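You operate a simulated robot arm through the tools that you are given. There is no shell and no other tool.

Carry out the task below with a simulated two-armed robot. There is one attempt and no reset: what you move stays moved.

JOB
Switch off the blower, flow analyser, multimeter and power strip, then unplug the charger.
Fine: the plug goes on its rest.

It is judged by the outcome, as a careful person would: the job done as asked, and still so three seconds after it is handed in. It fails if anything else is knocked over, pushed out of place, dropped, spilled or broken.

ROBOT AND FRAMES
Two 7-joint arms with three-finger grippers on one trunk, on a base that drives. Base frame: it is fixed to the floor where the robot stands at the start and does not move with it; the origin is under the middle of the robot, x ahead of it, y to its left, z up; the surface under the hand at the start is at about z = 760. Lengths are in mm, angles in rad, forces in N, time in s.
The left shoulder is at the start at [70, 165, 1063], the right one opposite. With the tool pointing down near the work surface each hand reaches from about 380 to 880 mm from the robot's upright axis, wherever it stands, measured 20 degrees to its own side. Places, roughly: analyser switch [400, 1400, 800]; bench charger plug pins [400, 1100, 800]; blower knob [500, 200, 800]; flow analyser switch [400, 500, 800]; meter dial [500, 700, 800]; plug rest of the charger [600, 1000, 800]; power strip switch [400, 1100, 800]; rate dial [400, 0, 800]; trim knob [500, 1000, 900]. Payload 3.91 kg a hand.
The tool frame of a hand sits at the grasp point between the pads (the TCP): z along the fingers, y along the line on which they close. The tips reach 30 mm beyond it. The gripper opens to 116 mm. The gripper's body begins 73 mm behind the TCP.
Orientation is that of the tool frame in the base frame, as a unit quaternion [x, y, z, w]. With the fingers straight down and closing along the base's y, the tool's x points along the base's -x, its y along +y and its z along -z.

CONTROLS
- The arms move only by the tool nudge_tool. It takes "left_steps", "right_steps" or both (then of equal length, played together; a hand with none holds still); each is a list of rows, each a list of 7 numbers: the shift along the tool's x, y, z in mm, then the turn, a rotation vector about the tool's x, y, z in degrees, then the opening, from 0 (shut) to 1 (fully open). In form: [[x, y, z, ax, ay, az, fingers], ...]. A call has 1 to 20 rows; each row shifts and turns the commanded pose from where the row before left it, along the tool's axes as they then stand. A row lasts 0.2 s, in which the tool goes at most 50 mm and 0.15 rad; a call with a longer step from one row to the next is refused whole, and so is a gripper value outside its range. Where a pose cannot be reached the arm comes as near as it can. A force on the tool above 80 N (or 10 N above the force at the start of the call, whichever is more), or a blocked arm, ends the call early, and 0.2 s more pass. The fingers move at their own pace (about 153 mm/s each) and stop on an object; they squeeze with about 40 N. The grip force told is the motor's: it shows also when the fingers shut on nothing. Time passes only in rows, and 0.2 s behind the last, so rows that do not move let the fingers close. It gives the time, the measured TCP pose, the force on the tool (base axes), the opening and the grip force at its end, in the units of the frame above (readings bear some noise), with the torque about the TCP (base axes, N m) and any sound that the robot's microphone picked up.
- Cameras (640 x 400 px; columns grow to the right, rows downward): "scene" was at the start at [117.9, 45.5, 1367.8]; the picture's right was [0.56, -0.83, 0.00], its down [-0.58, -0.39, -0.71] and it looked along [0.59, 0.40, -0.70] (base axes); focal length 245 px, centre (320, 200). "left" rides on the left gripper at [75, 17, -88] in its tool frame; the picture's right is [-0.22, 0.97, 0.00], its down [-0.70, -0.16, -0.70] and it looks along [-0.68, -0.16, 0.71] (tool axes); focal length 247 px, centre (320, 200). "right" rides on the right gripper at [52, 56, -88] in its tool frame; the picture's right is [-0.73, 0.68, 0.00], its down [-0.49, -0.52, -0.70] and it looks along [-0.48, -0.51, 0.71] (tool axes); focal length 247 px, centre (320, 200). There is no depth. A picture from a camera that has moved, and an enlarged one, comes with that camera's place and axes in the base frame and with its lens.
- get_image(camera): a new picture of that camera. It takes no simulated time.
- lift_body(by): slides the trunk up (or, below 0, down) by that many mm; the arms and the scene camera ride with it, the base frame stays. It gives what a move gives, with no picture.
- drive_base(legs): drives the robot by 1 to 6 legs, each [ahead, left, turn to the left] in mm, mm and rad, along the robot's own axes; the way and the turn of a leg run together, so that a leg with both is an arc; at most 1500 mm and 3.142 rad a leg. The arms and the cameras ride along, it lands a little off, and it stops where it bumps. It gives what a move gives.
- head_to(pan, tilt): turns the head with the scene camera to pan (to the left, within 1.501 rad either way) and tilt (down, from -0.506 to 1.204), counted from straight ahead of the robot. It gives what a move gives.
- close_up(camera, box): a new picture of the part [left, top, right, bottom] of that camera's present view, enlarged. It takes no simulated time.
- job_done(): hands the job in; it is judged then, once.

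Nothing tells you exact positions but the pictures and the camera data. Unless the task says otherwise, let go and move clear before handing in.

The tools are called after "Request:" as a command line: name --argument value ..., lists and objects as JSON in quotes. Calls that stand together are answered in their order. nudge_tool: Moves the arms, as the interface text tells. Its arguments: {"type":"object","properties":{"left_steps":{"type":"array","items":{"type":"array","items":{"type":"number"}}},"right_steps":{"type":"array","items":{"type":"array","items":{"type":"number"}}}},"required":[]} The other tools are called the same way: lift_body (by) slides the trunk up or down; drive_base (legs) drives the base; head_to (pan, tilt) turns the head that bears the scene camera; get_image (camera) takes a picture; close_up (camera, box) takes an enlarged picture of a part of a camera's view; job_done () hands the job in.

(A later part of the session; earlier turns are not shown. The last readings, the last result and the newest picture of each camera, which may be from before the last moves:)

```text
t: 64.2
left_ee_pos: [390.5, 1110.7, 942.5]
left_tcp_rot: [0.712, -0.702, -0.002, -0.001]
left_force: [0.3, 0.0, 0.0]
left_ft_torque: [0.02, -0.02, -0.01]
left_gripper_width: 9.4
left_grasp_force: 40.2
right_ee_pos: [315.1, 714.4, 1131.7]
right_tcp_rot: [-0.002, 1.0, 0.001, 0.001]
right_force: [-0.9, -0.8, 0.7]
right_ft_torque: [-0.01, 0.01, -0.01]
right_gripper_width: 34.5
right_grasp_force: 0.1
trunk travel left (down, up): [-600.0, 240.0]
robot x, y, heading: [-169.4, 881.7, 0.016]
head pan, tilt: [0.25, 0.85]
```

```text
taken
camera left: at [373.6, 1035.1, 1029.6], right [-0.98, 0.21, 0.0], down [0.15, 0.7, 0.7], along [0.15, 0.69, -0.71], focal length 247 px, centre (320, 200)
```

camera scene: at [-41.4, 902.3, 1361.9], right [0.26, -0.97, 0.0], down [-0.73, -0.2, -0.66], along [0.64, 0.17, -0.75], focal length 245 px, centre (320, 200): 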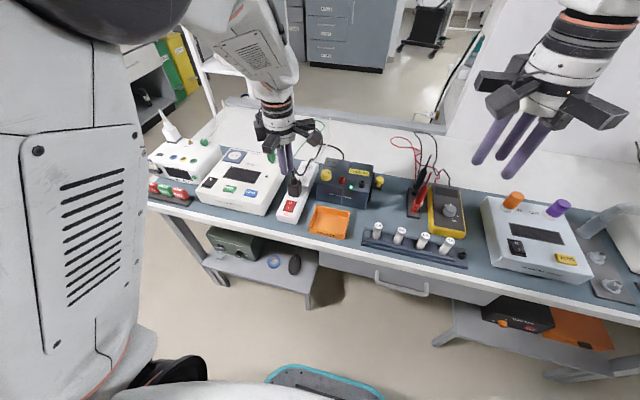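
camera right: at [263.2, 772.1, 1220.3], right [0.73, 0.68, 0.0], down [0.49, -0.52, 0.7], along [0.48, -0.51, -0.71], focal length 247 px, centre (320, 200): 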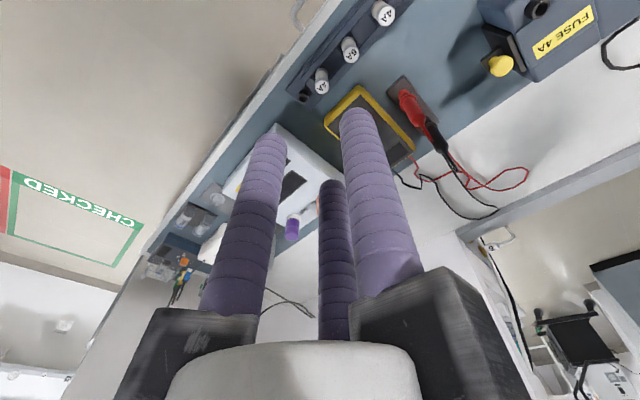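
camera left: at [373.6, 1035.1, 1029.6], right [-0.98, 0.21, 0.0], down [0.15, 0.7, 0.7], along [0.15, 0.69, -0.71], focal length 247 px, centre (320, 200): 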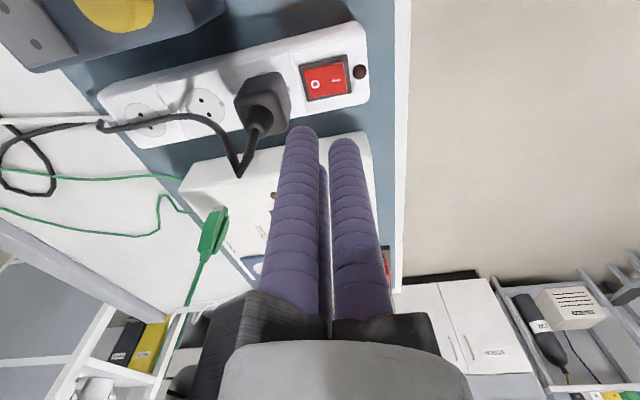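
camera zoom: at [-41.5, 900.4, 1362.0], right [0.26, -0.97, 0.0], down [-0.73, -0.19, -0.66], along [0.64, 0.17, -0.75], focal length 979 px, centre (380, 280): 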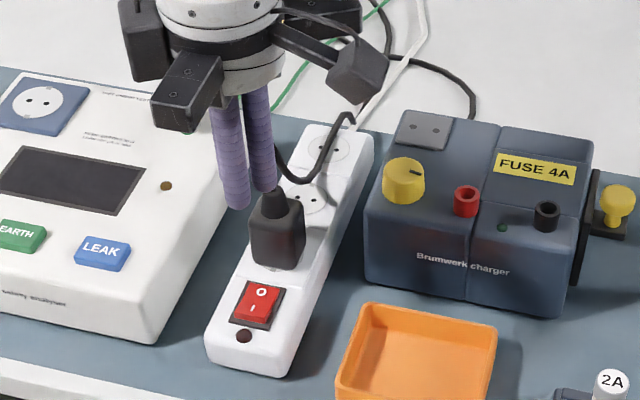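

The power strip is off (its lamp and the charger's lamp are dark). Now the charger plug: about [435, 1109], top z 858, cord rising to a kink near z 927 and leaving toward +x. I'll raise, move above it with the fingers opened, and measure it.

Request:
nudge_tool --left_steps '[[0, 0, -40, 0, 0, 0, 0], [0, 0, -20, 0, 0, 0, 0.3], [1.1, -23.5, 0, 0, 0, 0, 0.65], [1.1, -23.5, 0, 0, 0, 0, 0.65], [0, 0, 0, 0, 0, 0, 0.65]]'

Request:
get_image --camera "left"

Request:
close_up --camera "scene" --box '[245, 110, 365, 230]'

```text
t: 65.4
left_ee_pos: [435.7, 1107.1, 1001.1]
left_tcp_rot: [0.712, -0.702, -0.001, 0.0]
left_force: [-0.5, -1.1, 0.3]
left_ft_torque: [-0.02, -0.03, -0.01]
left_gripper_width: 75.4
left_grasp_force: 0.1
right_ee_pos: [315.6, 715.7, 1132.1]
right_tcp_rot: [-0.002, 1.0, 0.001, 0.001]
right_force: [-0.3, 0.0, 1.1]
right_ft_torque: [0.04, 0.0, 0.0]
right_gripper_width: 34.8
right_grasp_force: 0.0
trunk travel left (down, up): [-600.0, 240.0]
robot x, y, heading: [-165.1, 878.3, 0.01]
head pan, tilt: [0.25, 0.85]
```

```text
taken
camera left: at [418.8, 1032.4, 1089.5], right [-0.98, 0.21, 0.0], down [0.15, 0.7, 0.7], along [0.15, 0.68, -0.71], focal length 247 px, centre (320, 200)
```

left: 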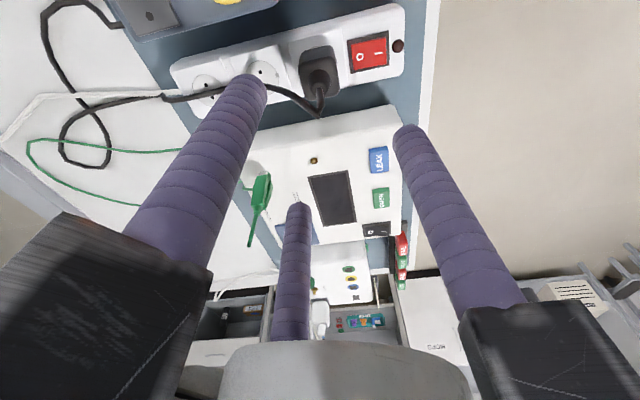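

```text
3.33 times, centred on (305, 170) of scene
camera zoom: at [-42.1, 902.5, 1362.0], right [0.26, -0.97, 0.0], down [-0.73, -0.2, -0.66], along [0.64, 0.17, -0.75], focal length 816 px, centre (370, 300)
```

zoom: 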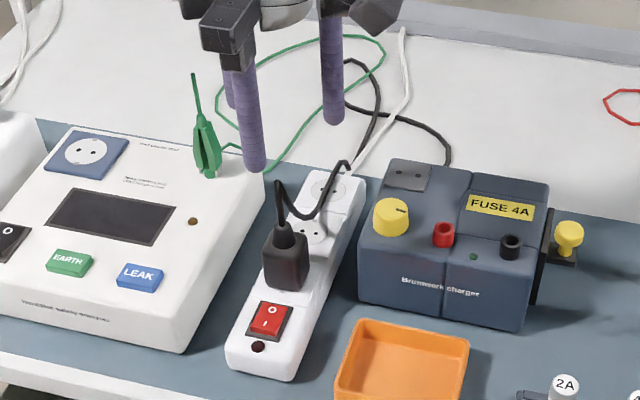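

Request:
close_up --camera "left" --box '[250, 10, 410, 150]'

Request:
close_up --camera "scene" --box '[275, 150, 345, 220]'

```text
2.86 times, centred on (330, 80) of left
camera zoom: at [418.8, 1032.4, 1089.5], right [-0.98, 0.21, 0.0], down [0.15, 0.7, 0.7], along [0.15, 0.68, -0.71], focal length 706 px, centre (291, 543)
```

zoom: 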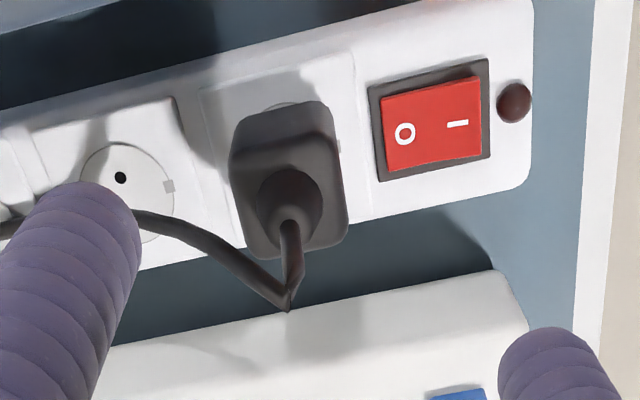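

```text
5.71 times, centred on (310, 185) of scene
camera zoom: at [-42.1, 902.5, 1362.0], right [0.26, -0.97, 0.0], down [-0.73, -0.2, -0.66], along [0.64, 0.17, -0.75], focal length 1398 px, centre (377, 286)
```

zoom: 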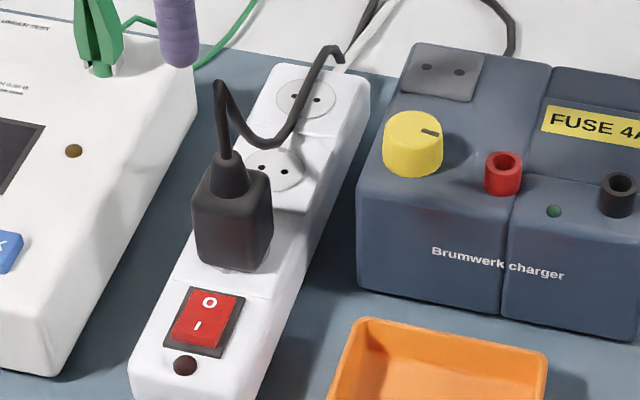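

Plug body is about 38 mm square, centred near [435.5, 1107.5]. I'll offset 2.5 mm for the three-jaw grip, reduce the opening to 67 mm and descend in stages.

Request:
nudge_tool --left_steps '[[0, -2.5, 20, 0, 0, 0, 0.58], [0, 0, 30, 0, 0, 0, 0.58], [0, 0, 30, 0, 0, 0, 0.58], [0, 0, 20, 0, 0, 0, 0.58], [0, 0, 0, 0, 0, 0, 0.58]]'

Request:
get_image --camera "left"

Request:
close_up --camera "scene" --box '[245, 110, 365, 230]'

```text
t: 66.6
left_ee_pos: [439.0, 1109.7, 901.8]
left_tcp_rot: [0.712, -0.702, 0.0, 0.0]
left_force: [0.4, -0.1, -0.2]
left_ft_torque: [0.02, 0.03, -0.01]
left_gripper_width: 67.4
left_grasp_force: 0.2
right_ee_pos: [315.1, 715.3, 1132.6]
right_tcp_rot: [-0.002, 1.0, 0.001, 0.001]
right_force: [0.3, 0.1, 0.1]
right_ft_torque: [0.01, -0.02, 0.03]
right_gripper_width: 34.7
right_grasp_force: 0.1
trunk travel left (down, up): [-600.0, 240.0]
robot x, y, heading: [-161.8, 882.1, 0.01]
head pan, tilt: [0.25, 0.85]
```

```text
taken
camera left: at [423.9, 1035.3, 990.2], right [-0.98, 0.21, 0.0], down [0.15, 0.7, 0.7], along [0.15, 0.68, -0.71], focal length 247 px, centre (320, 200)
```

left: 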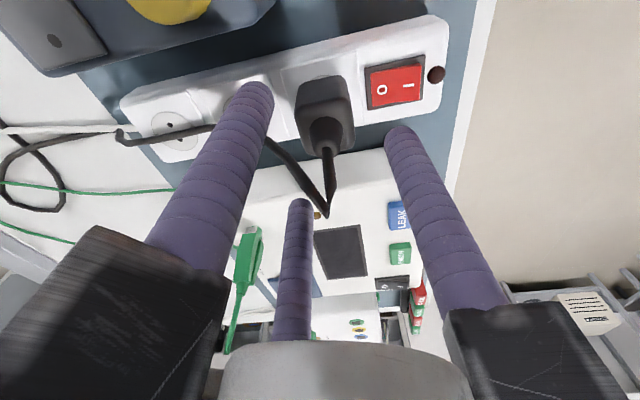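

```text
3.33 times, centred on (305, 170) of scene
camera zoom: at [-41.8, 902.2, 1362.0], right [0.26, -0.97, 0.0], down [-0.73, -0.2, -0.66], along [0.64, 0.17, -0.75], focal length 816 px, centre (370, 300)
```

zoom: 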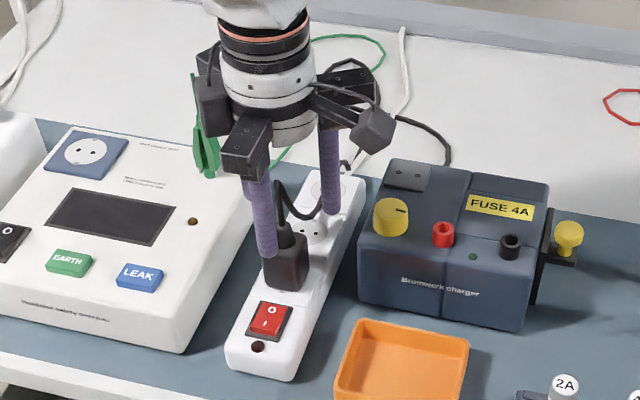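

Request:
close_up --camera "left" --box '[260, 50, 400, 170]'

Request:
close_up --camera "left" --box '[0, 0, 140, 110]'

```text
3.33 times, centred on (330, 110) of left
camera zoom: at [423.9, 1035.3, 990.2], right [-0.98, 0.21, 0.0], down [0.15, 0.7, 0.7], along [0.15, 0.68, -0.71], focal length 823 px, centre (287, 500)
```

zoom: 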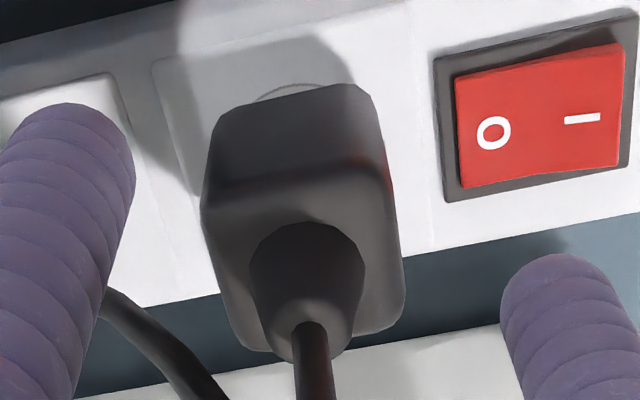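

```text
3.64 times, centred on (70, 55) of left
camera zoom: at [423.9, 1035.3, 990.2], right [-0.98, 0.21, 0.0], down [0.15, 0.7, 0.7], along [0.15, 0.68, -0.71], focal length 898 px, centre (1229, 727)
```

zoom: 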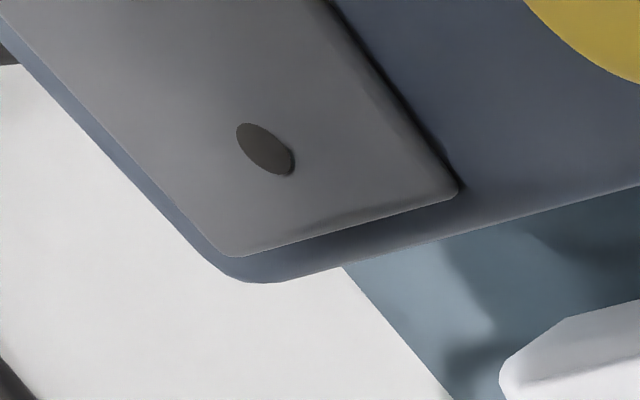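

Request:
nudge_tool --left_steps '[[2, 1, 16, 0, 0, 0, 0.58], [0, 0, 16, 0, 0, 0, 0.58], [0, 0, 14, 0, 0, 0, 0.58], [0, 0, 0, 0, 0, 0, 0.58]]'

Request:
get_image --camera "left"

Request:
close_up --camera "scene" --box '[245, 110, 365, 230]'

```text
t: 67.6
left_ee_pos: [440.9, 1106.9, 855.8]
left_tcp_rot: [0.712, -0.702, 0.0, 0.0]
left_force: [-0.2, -0.1, 0.3]
left_ft_torque: [0.0, 0.03, 0.05]
left_gripper_width: 67.5
left_grasp_force: 0.1
right_ee_pos: [315.5, 715.0, 1133.6]
right_tcp_rot: [-0.001, 1.0, 0.001, 0.001]
right_force: [-0.6, -0.5, 0.8]
right_ft_torque: [0.02, -0.03, 0.03]
right_gripper_width: 34.6
right_grasp_force: 0.0
trunk travel left (down, up): [-600.0, 240.0]
robot x, y, heading: [-169.8, 880.8, 0.013]
head pan, tilt: [0.25, 0.85]
```

```text
taken
camera left: at [423.5, 1032.9, 943.8], right [-0.98, 0.21, 0.0], down [0.15, 0.7, 0.7], along [0.15, 0.68, -0.71], focal length 247 px, centre (320, 200)
```

left: 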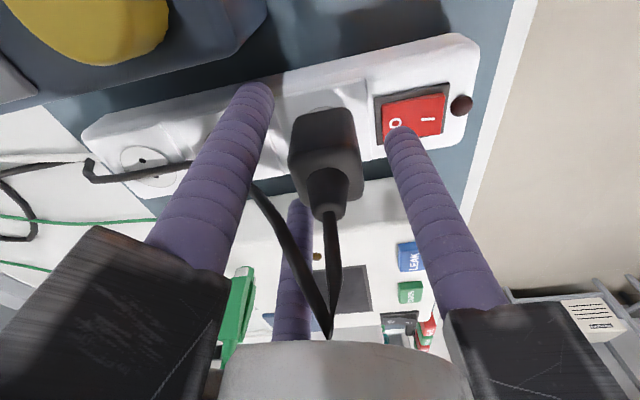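

```text
3.33 times, centred on (305, 170) of scene
camera zoom: at [-41.7, 902.3, 1362.0], right [0.26, -0.97, 0.0], down [-0.73, -0.2, -0.66], along [0.64, 0.17, -0.75], focal length 816 px, centre (370, 300)
```

zoom: 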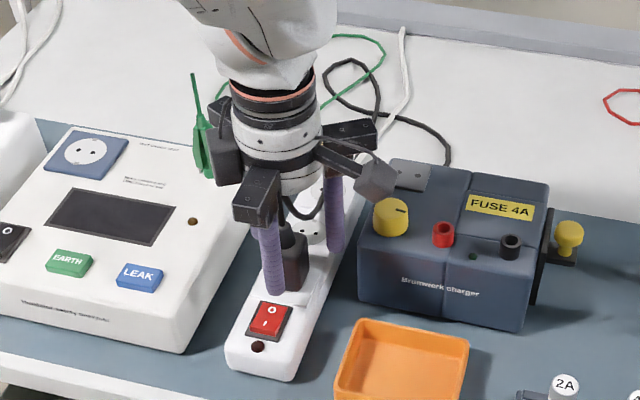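

The fingers surround the plug with clear space. I'll shift 1.5 mm and close on it gently.

Request:
nudge_tool --left_steps '[[0, 1.5, 0, 0, 0, 0, 0.5], [0, 0, 0, 0, 0, 0, 0.42], [0, 0, 0, 0, 0, 0, 0.35], [0, 0, 0, 0, 0, 0, 0.28]]'

Request:
get_image --camera "left"

```text
t: 68.6
left_ee_pos: [438.8, 1110.4, 856.8]
left_tcp_rot: [0.713, -0.701, 0.001, 0.0]
left_force: [7.8, 12.0, 3.6]
left_ft_torque: [0.22, -0.14, 0.07]
left_gripper_width: 43.0
left_grasp_force: 10.5
right_ee_pos: [316.0, 717.7, 1133.4]
right_tcp_rot: [-0.003, 1.0, 0.0, 0.001]
right_force: [-0.8, -0.1, -0.1]
right_ft_torque: [-0.03, -0.04, 0.01]
right_gripper_width: 34.9
right_grasp_force: 0.0
trunk travel left (down, up): [-600.0, 240.0]
robot x, y, heading: [-167.6, 881.7, 0.01]
head pan, tilt: [0.25, 0.85]
```

```text
taken
camera left: at [421.7, 1036.1, 943.6], right [-0.98, 0.21, 0.0], down [0.15, 0.7, 0.7], along [0.15, 0.68, -0.71], focal length 247 px, centre (320, 200)
```

left: 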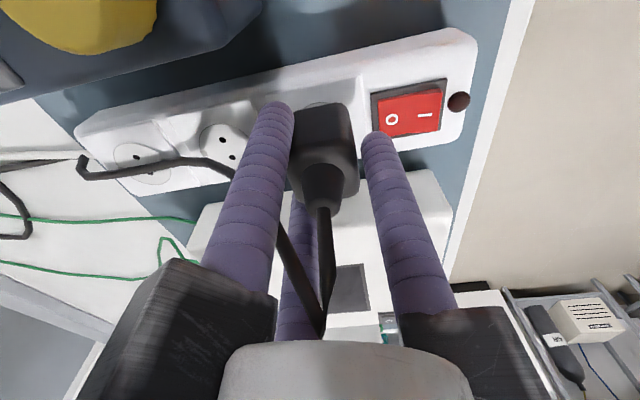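

Finger C touched first; the plug is a bit further in +y/+x. I'll open slightly, shift, and close again.

Request:
nudge_tool --left_steps '[[0, 0, 0, 0, 0, 0, 0.45], [-2.6, -1.5, 0, 0, 0, 0, 0.45], [0, 0, 0, 0, 0, 0, 0.38], [0, 0, 0, 0, 0, 0, 0.3], [0, 0, 0, 0, 0, 0, 0.28]]'

Request:
get_image --camera "left"

```text
t: 69.8
left_ee_pos: [440.4, 1110.8, 855.9]
left_tcp_rot: [0.713, -0.701, 0.0, 0.0]
left_force: [2.0, 3.7, 1.1]
left_ft_torque: [0.05, -0.01, 0.04]
left_gripper_width: 43.5
left_grasp_force: 10.7
right_ee_pos: [315.5, 715.8, 1133.6]
right_tcp_rot: [-0.002, 1.0, 0.0, 0.0]
right_force: [0.1, -0.5, -0.4]
right_ft_torque: [-0.01, -0.04, 0.01]
right_gripper_width: 34.6
right_grasp_force: 0.0
trunk travel left (down, up): [-600.0, 240.0]
robot x, y, heading: [-164.6, 882.4, 0.011]
head pan, tilt: [0.25, 0.85]
```

```text
taken
camera left: at [422.5, 1036.5, 943.3], right [-0.98, 0.21, 0.0], down [0.15, 0.7, 0.7], along [0.15, 0.68, -0.71], focal length 247 px, centre (320, 200)
```

left: 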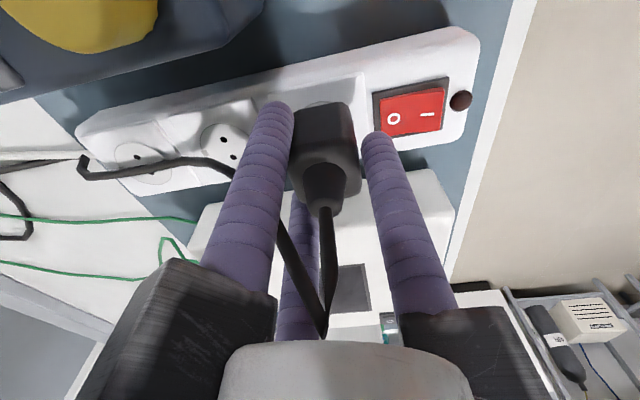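

Request:
nudge_tool --left_steps '[[0, -2, 0, 0, 0, 0, 0.3], [0, -2, 0, 0, 0, 0, 0.25], [0, 0, 0, 0, 0, 0, 0.15], [0, 0, 0, 0, 0, 0, 0.15]]'

Request:
get_image --camera "left"

Request:
close_up --camera "scene" --box '[265, 140, 345, 220]'

```text
t: 70.8
left_ee_pos: [439.4, 1112.4, 856.0]
left_tcp_rot: [0.711, -0.703, -0.001, 0.001]
left_force: [-16.2, 4.3, 1.2]
left_ft_torque: [0.03, 0.38, 0.34]
left_gripper_width: 42.4
left_grasp_force: 24.9
right_ee_pos: [312.5, 716.0, 1133.8]
right_tcp_rot: [-0.002, 1.0, 0.001, 0.002]
right_force: [-0.6, 0.8, 0.4]
right_ft_torque: [-0.02, 0.01, 0.02]
right_gripper_width: 34.7
right_grasp_force: 0.0
trunk travel left (down, up): [-600.0, 240.0]
robot x, y, heading: [-165.0, 882.2, 0.007]
head pan, tilt: [0.25, 0.85]
```

```text
taken
camera left: at [423.4, 1036.7, 943.4], right [-0.98, 0.21, 0.0], down [0.15, 0.7, 0.7], along [0.15, 0.68, -0.71], focal length 247 px, centre (320, 200)
```

left: 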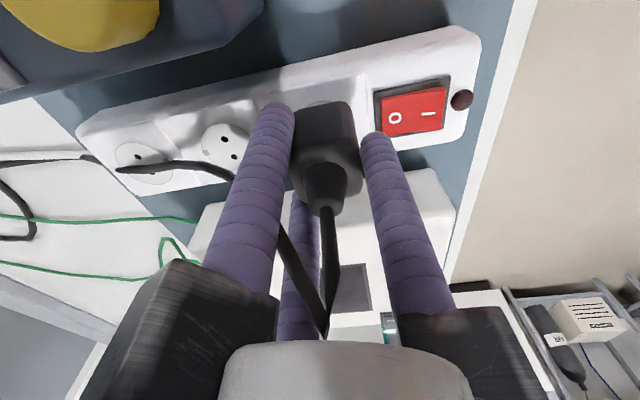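

```text
5.00 times, centred on (305, 180) of scene
camera zoom: at [-44.0, 902.8, 1362.1], right [0.26, -0.97, 0.0], down [-0.72, -0.2, -0.66], along [0.64, 0.17, -0.75], focal length 1224 px, centre (395, 300)
```

zoom: 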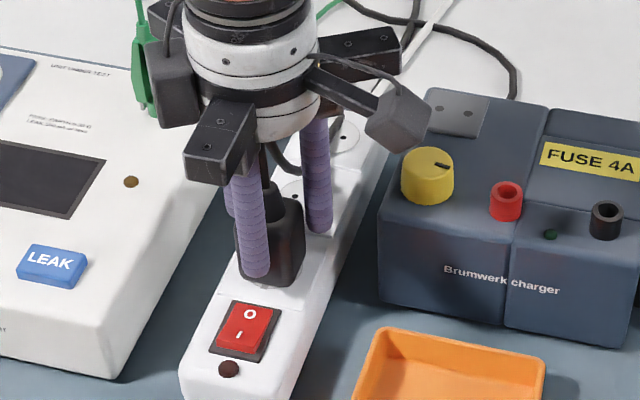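

All three fingers hold the plug now. I'll relax the x side-load a little, squeeze fully, and start pulling straight up in small steps.

Request:
nudge_tool --left_steps '[[0, 1.8, 0, 0, 0, 0, 0.1], [0, 0, 0, 0, 0, 0, 0], [0, 0, 0, 0, 0, 0, 0], [0, 0, 0, 0, 0, 0, 0]]'

Request:
get_image --camera "left"

```text
t: 71.8
left_ee_pos: [439.4, 1109.9, 855.4]
left_tcp_rot: [0.711, -0.703, 0.0, 0.001]
left_force: [-13.2, 7.4, -2.7]
left_ft_torque: [0.26, 0.21, 0.28]
left_gripper_width: 42.3
left_grasp_force: 39.9
right_ee_pos: [314.6, 717.3, 1133.3]
right_tcp_rot: [-0.002, 1.0, 0.001, 0.001]
right_force: [0.0, 0.1, -0.1]
right_ft_torque: [0.03, -0.03, 0.03]
right_gripper_width: 34.9
right_grasp_force: 0.1
trunk travel left (down, up): [-600.0, 240.0]
robot x, y, heading: [-168.6, 882.5, 0.015]
head pan, tilt: [0.25, 0.85]
```

```text
taken
camera left: at [423.3, 1036.6, 943.6], right [-0.98, 0.21, 0.0], down [0.15, 0.7, 0.7], along [0.15, 0.68, -0.71], focal length 247 px, centre (320, 200)
```

left: 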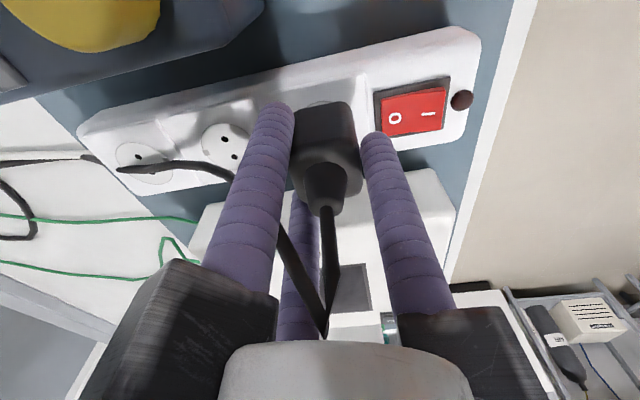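

Full grip (40 N). Pulling up slowly.

Request:
nudge_tool --left_steps '[[0, 0.8, -2, 0, 0, 0, 0], [0, 0, -3, 0, 0, 0, 0], [0, 0, -4, 0, 0, 0, 0], [0, 0, -5, 0, 0, 0, 0]]'

Request:
get_image --camera "left"

Request:
close_up --camera "scene" --box '[265, 140, 345, 220]'

```text
t: 72.8
left_ee_pos: [440.5, 1108.6, 869.6]
left_tcp_rot: [0.711, -0.703, 0.0, -0.001]
left_force: [0.3, -1.3, -0.8]
left_ft_torque: [0.02, -0.02, 0.01]
left_gripper_width: 40.7
left_grasp_force: 40.2
right_ee_pos: [316.8, 715.0, 1131.4]
right_tcp_rot: [-0.002, 1.0, 0.0, 0.0]
right_force: [-0.1, 0.2, 0.3]
right_ft_torque: [-0.05, -0.01, -0.01]
right_gripper_width: 34.8
right_grasp_force: 0.0
trunk travel left (down, up): [-600.0, 240.0]
robot x, y, heading: [-166.2, 883.9, 0.016]
head pan, tilt: [0.25, 0.85]
```

```text
taken
camera left: at [423.8, 1034.8, 957.7], right [-0.98, 0.21, 0.0], down [0.15, 0.7, 0.7], along [0.15, 0.68, -0.71], focal length 247 px, centre (320, 200)
```

left: 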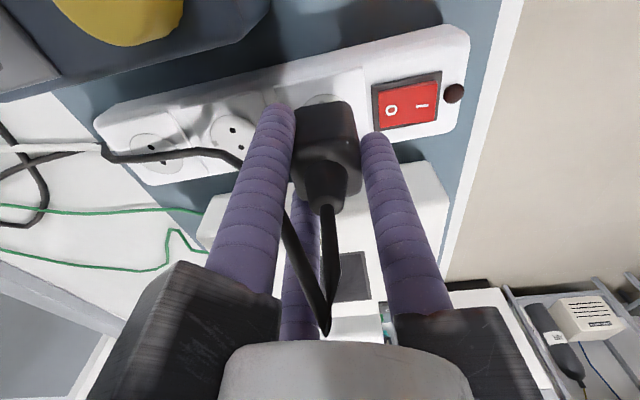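

```text
5.00 times, centred on (305, 180) of scene
camera zoom: at [-41.5, 902.0, 1361.9], right [0.26, -0.97, 0.0], down [-0.73, -0.2, -0.66], along [0.64, 0.17, -0.75], focal length 1224 px, centre (395, 300)
```

zoom: 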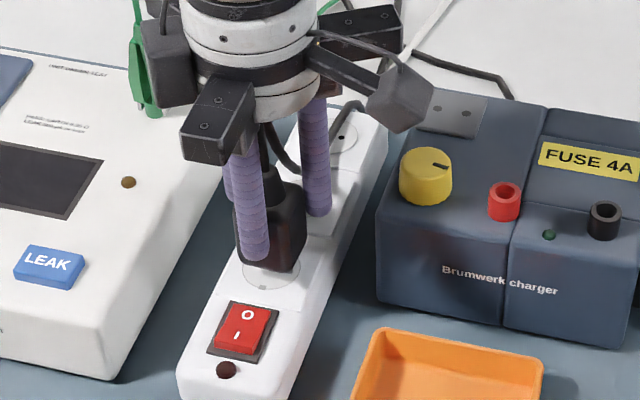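

The plug comes out with the hand. I'll lift it further until the pins are well clear and look at it.

Request:
nudge_tool --left_steps '[[0, 0, -10, 0, 0, 0, 0], [0, 0, -15, 0, 0, 0, 0], [0, 0, -20, 0, 0, 0, 0], [0, 0, -20, 0, 0, 0, 0], [0, 0, 0, 0, 0, 0, 0]]'

Request:
get_image --camera "left"

Request:
close_up --camera "scene" --box '[255, 110, 365, 220]'

Request:
get_image --camera "right"

```text
t: 74.0
left_ee_pos: [441.7, 1110.6, 934.3]
left_tcp_rot: [0.711, -0.703, 0.0, 0.0]
left_force: [1.0, 0.3, -0.6]
left_ft_torque: [0.0, 0.04, -0.02]
left_gripper_width: 42.6
left_grasp_force: 39.9
right_ee_pos: [315.2, 716.0, 1132.8]
right_tcp_rot: [-0.002, 1.0, 0.0, 0.001]
right_force: [-0.8, 0.3, -0.2]
right_ft_torque: [0.01, 0.0, 0.01]
right_gripper_width: 34.9
right_grasp_force: 0.0
trunk travel left (down, up): [-600.0, 240.0]
robot x, y, heading: [-167.9, 884.5, 0.016]
head pan, tilt: [0.25, 0.85]
```

```text
taken
camera left: at [425.0, 1035.8, 1022.3], right [-0.98, 0.21, 0.0], down [0.15, 0.7, 0.7], along [0.15, 0.68, -0.71], focal length 247 px, centre (320, 200)
```

left: 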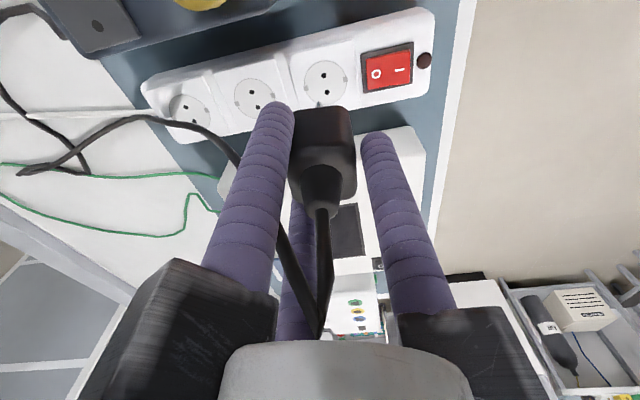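

```text
3.64 times, centred on (310, 165) of scene
camera zoom: at [-41.0, 902.5, 1361.9], right [0.26, -0.97, 0.0], down [-0.73, -0.2, -0.66], along [0.64, 0.17, -0.75], focal length 890 px, centre (356, 327)
```

zoom: 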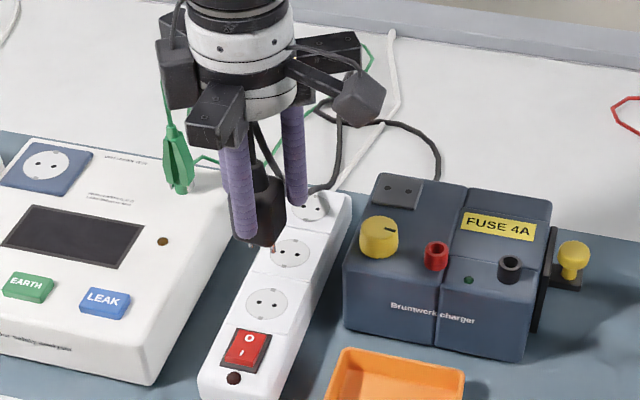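

```text
taken
camera right: at [263.6, 772.3, 1220.2], right [0.73, 0.68, 0.0], down [0.49, -0.52, 0.7], along [0.48, -0.51, -0.72], focal length 247 px, centre (320, 200)
```

right: 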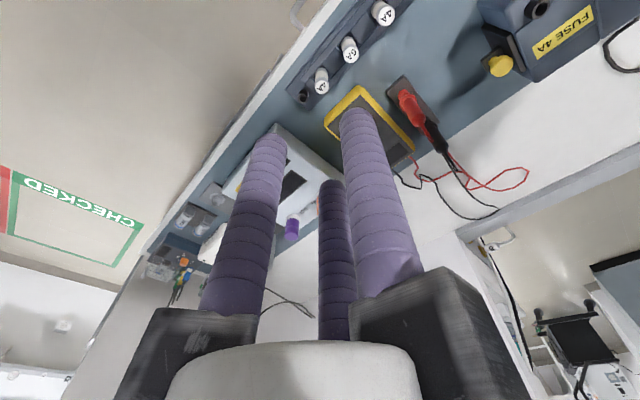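

The plug is free. To place it precisely I'll measure the vacated socket and the rest's holes from the same camera.

Request:
close_up --camera "left" --box '[270, 40, 390, 130]'

Request:
close_up --camera "left" --box '[20, 0, 180, 120]'

Request:
close_up --camera "scene" --box '[305, 150, 405, 220]'

Request:
close_up --camera "scene" --box '[300, 145, 350, 195]'

```text
4.44 times, centred on (330, 85) of left
camera zoom: at [425.0, 1035.8, 1022.3], right [-0.98, 0.21, 0.0], down [0.15, 0.7, 0.7], along [0.15, 0.68, -0.71], focal length 1098 px, centre (276, 711)
```

zoom: 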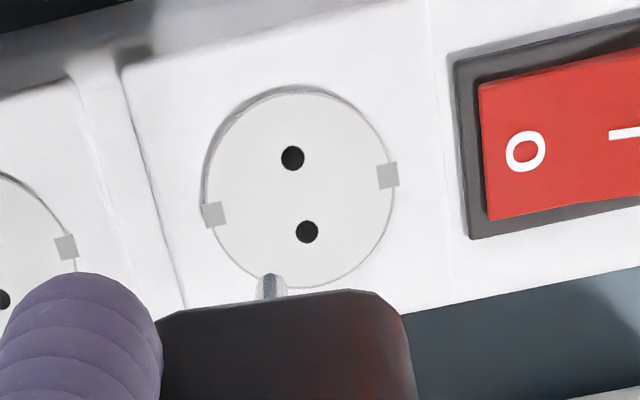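

```text
3.33 times, centred on (100, 60) of left
camera zoom: at [425.0, 1035.8, 1022.3], right [-0.98, 0.21, 0.0], down [0.15, 0.7, 0.7], along [0.15, 0.68, -0.71], focal length 823 px, centre (1053, 667)
```

zoom: 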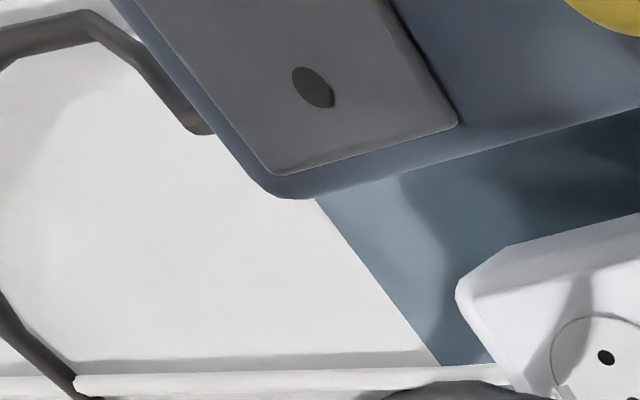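

```text
5.71 times, centred on (355, 185) of scene
camera zoom: at [-41.0, 902.5, 1361.9], right [0.26, -0.97, 0.0], down [-0.73, -0.2, -0.66], along [0.64, 0.17, -0.75], focal length 1398 px, centre (120, 286)
```

zoom: 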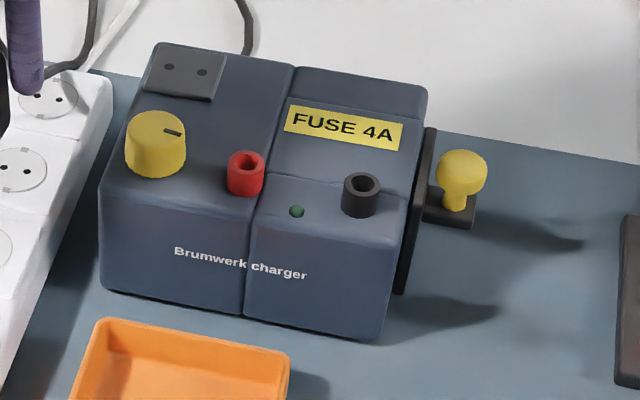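

```text
8.00 times, centred on (325, 170) of scene
camera zoom: at [-41.0, 902.5, 1361.9], right [0.26, -0.97, 0.0], down [-0.73, -0.2, -0.66], along [0.64, 0.17, -0.75], focal length 1958 px, centre (280, 440)
```

zoom: 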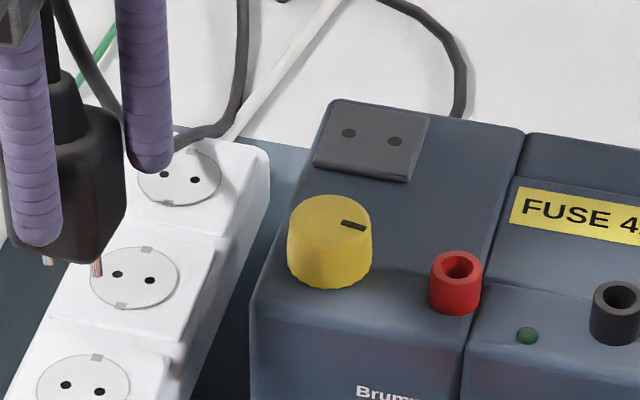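

I can see both pins (along y, 18–20 mm apart) and the rest's two holes along y with the same spacing. I'll lift higher and move toward the rest for a close measurement.

Request:
nudge_tool --left_steps '[[0, 0, -25, 0, 0, 0, 0], [0, 0, -25, 0, 0, 0, 0], [15.3, -25.9, 0, 0, 0, 0, 0], [15.3, -25.9, 0, 0, 0, 0, 0], [15.3, -25.9, 0, 0, 0, 0, 0], [15.3, -25.9, 0, 0, 0, 0, 0], [0, 0, 0, 0, 0, 0, 0]]'

Request:
get_image --camera "left"

Request:
close_up --camera "scene" --box '[275, 100, 385, 220]'

```text
t: 75.6
left_ee_pos: [547.6, 1052.4, 986.9]
left_tcp_rot: [0.712, -0.702, 0.0, 0.0]
left_force: [0.0, 0.3, -1.4]
left_ft_torque: [-0.02, -0.01, 0.01]
left_gripper_width: 42.7
left_grasp_force: 39.4
right_ee_pos: [315.3, 714.6, 1132.2]
right_tcp_rot: [-0.001, 1.0, 0.0, 0.0]
right_force: [-1.5, -0.7, 0.3]
right_ft_torque: [-0.03, -0.04, -0.01]
right_gripper_width: 34.8
right_grasp_force: 0.1
trunk travel left (down, up): [-600.0, 240.0]
robot x, y, heading: [-168.5, 880.1, 0.018]
head pan, tilt: [0.25, 0.85]
```

```text
taken
camera left: at [529.7, 977.2, 1074.7], right [-0.98, 0.21, 0.0], down [0.15, 0.7, 0.7], along [0.15, 0.68, -0.71], focal length 247 px, centre (320, 200)
```

left: 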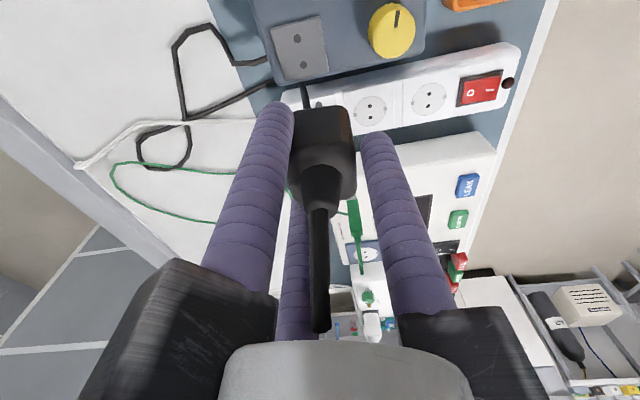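

```text
3.33 times, centred on (330, 160) of scene
camera zoom: at [-42.5, 902.6, 1362.1], right [0.26, -0.97, 0.0], down [-0.72, -0.2, -0.66], along [0.64, 0.17, -0.75], focal length 816 px, centre (287, 333)
```

zoom: 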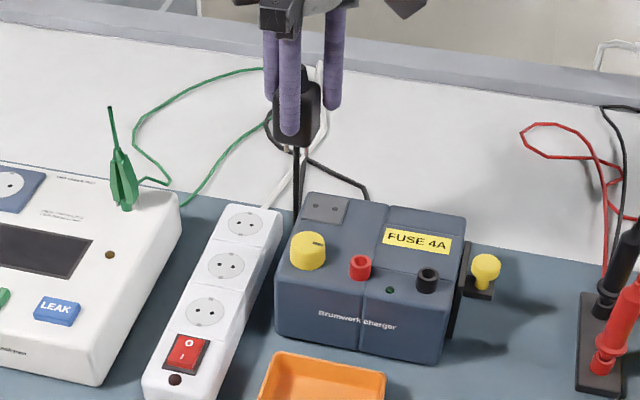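

Request:
close_up --camera "left" --box '[250, 0, 370, 110]'

Request:
close_up --camera "scene" --box '[335, 110, 385, 190]'

Request:
close_up --camera "scene" --box '[350, 120, 390, 160]'

```text
3.64 times, centred on (310, 55) of left
camera zoom: at [529.7, 977.2, 1074.7], right [-0.98, 0.21, 0.0], down [0.15, 0.7, 0.7], along [0.15, 0.68, -0.71], focal length 898 px, centre (356, 727)
```

zoom: 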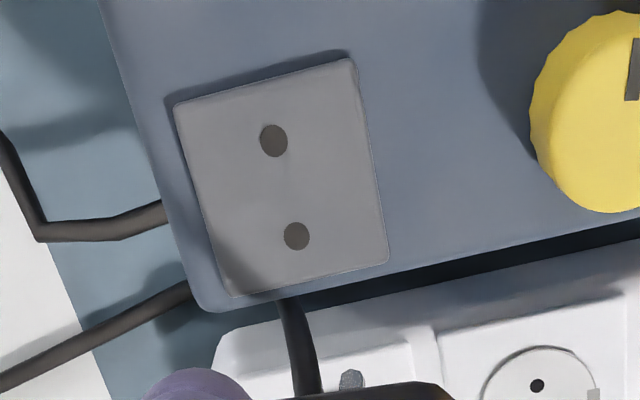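

```text
5.00 times, centred on (360, 150) of scene
camera zoom: at [-42.5, 902.6, 1362.1], right [0.26, -0.97, 0.0], down [-0.72, -0.2, -0.66], along [0.64, 0.17, -0.75], focal length 1224 px, centre (120, 450)
```

zoom: 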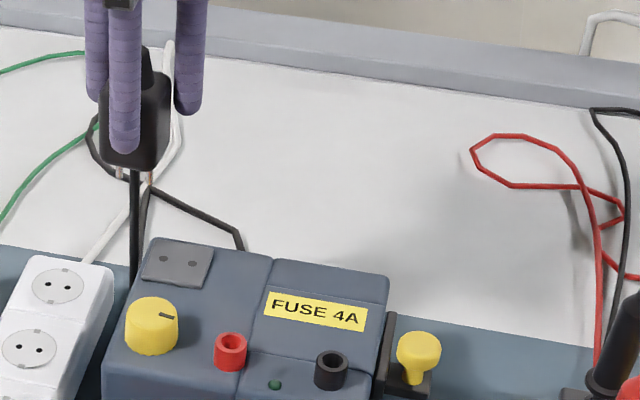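

```text
10.00 times, centred on (370, 140) of scene
camera zoom: at [-42.5, 902.6, 1362.1], right [0.26, -0.97, 0.0], down [-0.72, -0.2, -0.66], along [0.64, 0.17, -0.75], focal length 2447 px, centre (-180, 800)
```

zoom: 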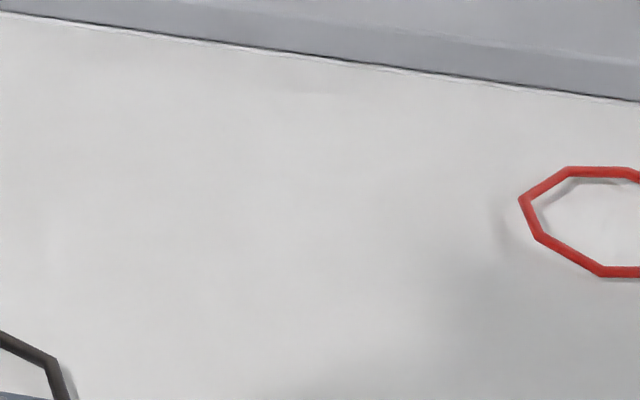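

Request:
close_up --camera "left" --box '[250, 80, 390, 220]'

```text
2.86 times, centred on (320, 150) of left
camera zoom: at [529.7, 977.2, 1074.7], right [-0.98, 0.21, 0.0], down [0.15, 0.7, 0.7], along [0.15, 0.68, -0.71], focal length 706 px, centre (320, 343)
```

zoom: 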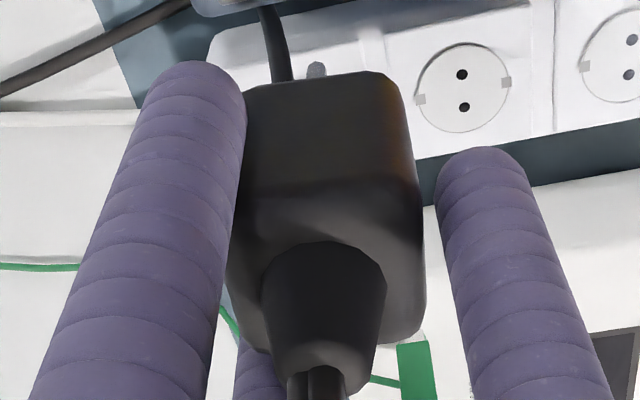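

Rest holes are at about (556.7, 1033.5) and (556.8, 1014.8), z ≈ 854. Relative to the camera the pins must move +11.5 in x and −24 in y. I'll move there and come down to about 20 mm above, then check alignment.

Request:
nudge_tool --left_steps '[[12, -5.6, 0, 0, 0, 0, 0], [12, -5.6, 0, 0, 0, 0, 0], [0, 0, 15, 0, 0, 0, 0], [0, 0, 15, 0, 0, 0, 0], [0, 0, 12, 0, 0, 0, 0], [0, 0, 0, 0, 0, 0, 0]]'

Request:
close_up --camera "left" --box '[230, 20, 410, 170]'

Request:
close_up --camera "scene" --box '[310, 115, 370, 185]'

```text
t: 77.0
left_ee_pos: [556.5, 1025.1, 941.6]
left_tcp_rot: [0.712, -0.702, 0.001, 0.0]
left_force: [0.7, 0.6, -1.3]
left_ft_torque: [-0.05, 0.03, 0.0]
left_gripper_width: 42.6
left_grasp_force: 39.6
right_ee_pos: [314.6, 714.5, 1132.9]
right_tcp_rot: [-0.002, 1.0, 0.001, 0.001]
right_force: [0.0, -0.6, 0.8]
right_ft_torque: [0.0, 0.01, 0.0]
right_gripper_width: 34.8
right_grasp_force: 0.2
trunk travel left (down, up): [-600.0, 240.0]
robot x, y, heading: [-168.8, 880.6, 0.016]
head pan, tilt: [0.25, 0.85]
```

```text
2.67 times, centred on (320, 95) of left
camera zoom: at [540.2, 951.3, 1029.4], right [-0.98, 0.21, 0.0], down [0.15, 0.7, 0.7], along [0.15, 0.68, -0.71], focal length 659 px, centre (320, 480)
```

zoom: 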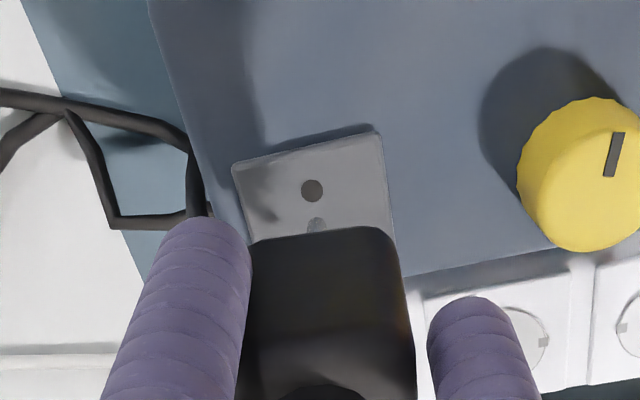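

```text
5.71 times, centred on (340, 150) of scene
camera zoom: at [-41.5, 902.3, 1361.9], right [0.26, -0.97, 0.0], down [-0.73, -0.2, -0.66], along [0.64, 0.17, -0.75], focal length 1398 px, centre (206, 486)
```

zoom: 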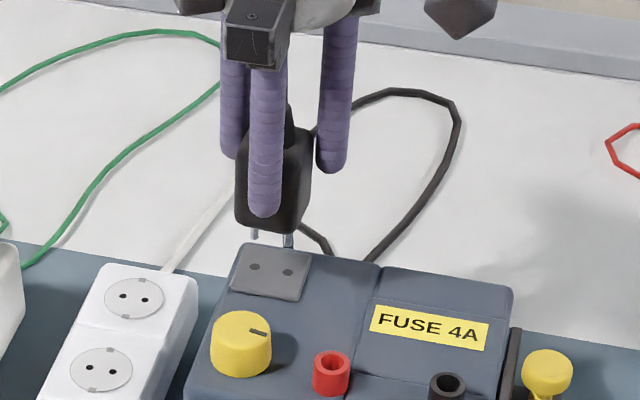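

The pins are about 19 mm above the rest and nearly over the holes, but the plug seems rotated a few degrees clockwise. I'll zoom in to measure that.

Request:
close_up --camera "scene" --box '[322, 140, 352, 170]'

Request:
close_up --camera "left" --box '[280, 55, 360, 135]'

```text
13.33 times, centred on (337, 155) of scene
camera zoom: at [-41.5, 902.3, 1361.9], right [0.26, -0.97, 0.0], down [-0.73, -0.2, -0.66], along [0.64, 0.17, -0.75], focal length 3263 px, centre (93, 800)
```

zoom: 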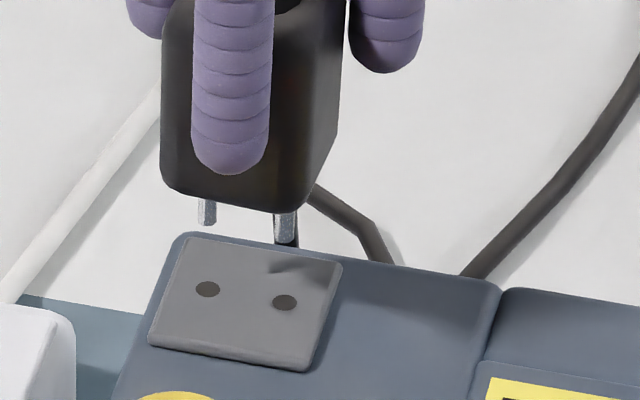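

```text
5.00 times, centred on (320, 95) of left
camera zoom: at [540.2, 951.3, 1029.4], right [-0.98, 0.21, 0.0], down [0.15, 0.7, 0.7], along [0.15, 0.68, -0.71], focal length 1235 px, centre (320, 725)
```

zoom: 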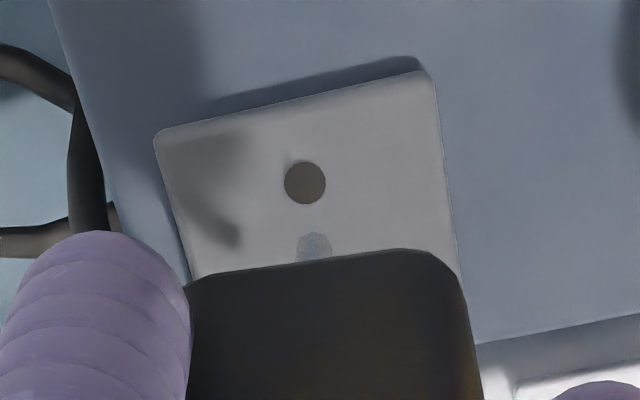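

The pins are about 5.5° clockwise of the holes and within about 1 mm in position. I'll rotate the hand −5.5° about its axis, nudge 1 mm, and re-check.

Request:
nudge_tool --left_steps '[[0, 0, 0, 0, 0, -2.8, 0], [0, 0, 0, 0, 0, -2.7, 0], [1.0, 0, 0, 0, 0, 0, 0], [0, 0, 3, 0, 0, 0, 0], [0, 0, 0, 0, 0, 0, 0]]'

Request:
close_up --camera "scene" --box '[322, 140, 352, 170]'

Request:
close_up --camera "left" --box '[280, 55, 360, 135]'

```text
t: 78.2
left_ee_pos: [555.8, 1024.4, 939.3]
left_tcp_rot: [0.745, -0.667, 0.0, 0.0]
left_force: [-0.3, 0.4, -1.0]
left_ft_torque: [0.0, -0.02, -0.02]
left_gripper_width: 42.6
left_grasp_force: 40.0
right_ee_pos: [315.2, 716.0, 1133.1]
right_tcp_rot: [-0.001, 1.0, 0.001, 0.001]
right_force: [-0.7, 0.4, -0.4]
right_ft_torque: [0.03, -0.03, 0.0]
right_gripper_width: 34.6
right_grasp_force: 0.1
trunk travel left (down, up): [-600.0, 240.0]
robot x, y, heading: [-167.2, 882.2, 0.011]
head pan, tilt: [0.25, 0.85]
```

```text
13.33 times, centred on (337, 155) of scene
camera zoom: at [-41.4, 902.3, 1361.9], right [0.26, -0.97, 0.0], down [-0.73, -0.2, -0.66], along [0.64, 0.17, -0.75], focal length 3263 px, centre (93, 800)
```

zoom: 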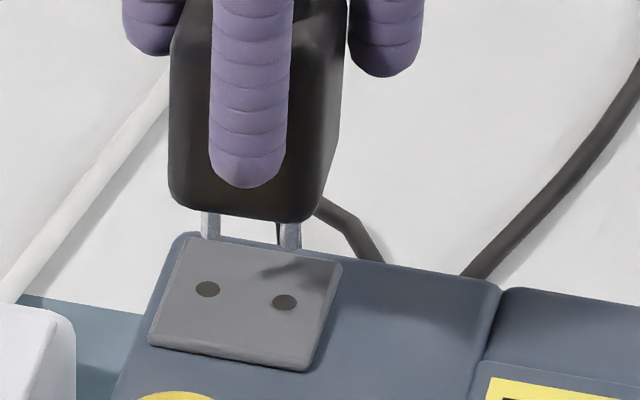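

```text
5.00 times, centred on (320, 95) of left
camera zoom: at [547.1, 949.0, 1026.6], right [-0.99, 0.12, 0.0], down [0.08, 0.71, 0.7], along [0.08, 0.7, -0.71], focal length 1235 px, centre (320, 725)
```

zoom: 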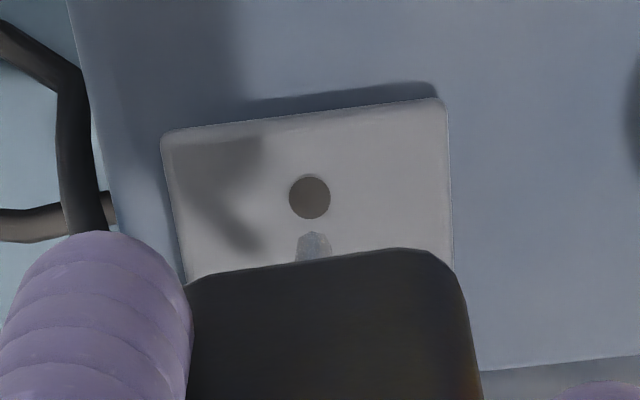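

Request:
close_up --camera "scene" --box '[328, 150, 348, 166]'

```text
16.00 times, centred on (338, 158) of scene
camera zoom: at [-41.4, 902.3, 1361.9], right [0.26, -0.97, 0.0], down [-0.73, -0.2, -0.66], along [0.64, 0.17, -0.75], focal length 3915 px, centre (32, 872)
```

zoom: 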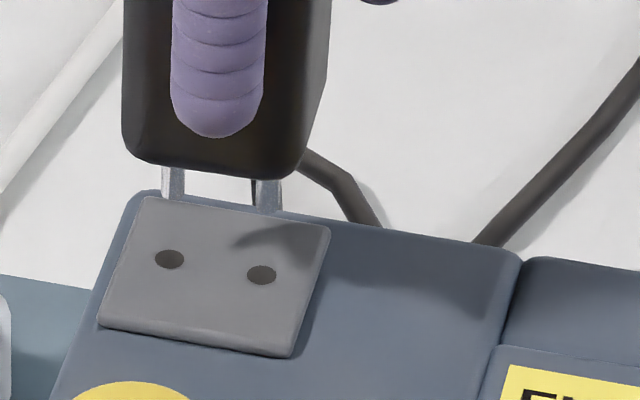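

Alignment looks within about half a millimetre. I'll lower 13 mm and re-check just above the holes.

Request:
nudge_tool --left_steps '[[0, -0.4, 4, 0, 0, 0, 0], [0, 0, 4, 0, 0, 0, 0], [0, 0, 4, 0, 0, 0, 0], [0, 0, 0, 0, 0, 0, 0]]'

Request:
close_up --camera "scene" --box '[328, 150, 348, 166]'

Request:
close_up --camera "left" --box '[280, 55, 360, 135]'

```text
t: 79.2
left_ee_pos: [557.6, 1024.7, 928.2]
left_tcp_rot: [0.744, -0.668, 0.0, 0.0]
left_force: [0.3, -0.3, 0.0]
left_ft_torque: [-0.01, -0.02, 0.03]
left_gripper_width: 42.4
left_grasp_force: 39.8
right_ee_pos: [316.0, 716.5, 1133.2]
right_tcp_rot: [-0.002, 1.0, 0.001, 0.001]
right_force: [-0.3, 0.7, 0.4]
right_ft_torque: [-0.01, -0.01, -0.02]
right_gripper_width: 35.2
right_grasp_force: 0.0
trunk travel left (down, up): [-600.0, 240.0]
robot x, y, heading: [-167.9, 884.3, 0.014]
head pan, tilt: [0.25, 0.85]
```

```text
16.00 times, centred on (338, 158) of scene
camera zoom: at [-41.4, 902.3, 1361.9], right [0.26, -0.97, 0.0], down [-0.73, -0.2, -0.66], along [0.64, 0.17, -0.75], focal length 3915 px, centre (32, 872)
```

zoom: 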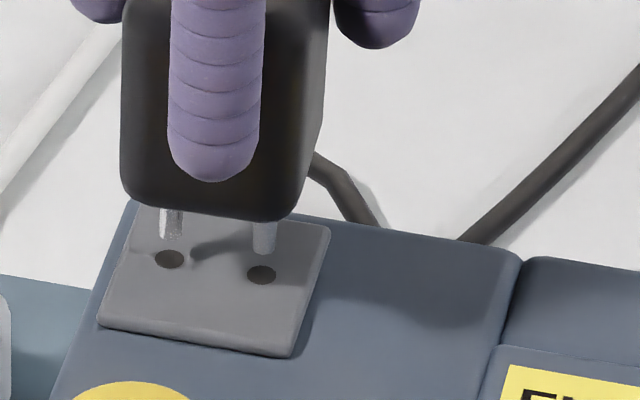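

```text
5.00 times, centred on (320, 95) of left
camera zoom: at [547.8, 949.4, 1015.8], right [-0.99, 0.12, 0.0], down [0.08, 0.71, 0.7], along [0.08, 0.7, -0.71], focal length 1235 px, centre (320, 725)
```

zoom: 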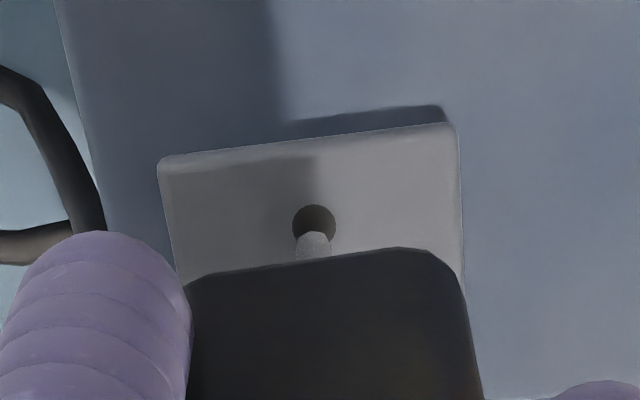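

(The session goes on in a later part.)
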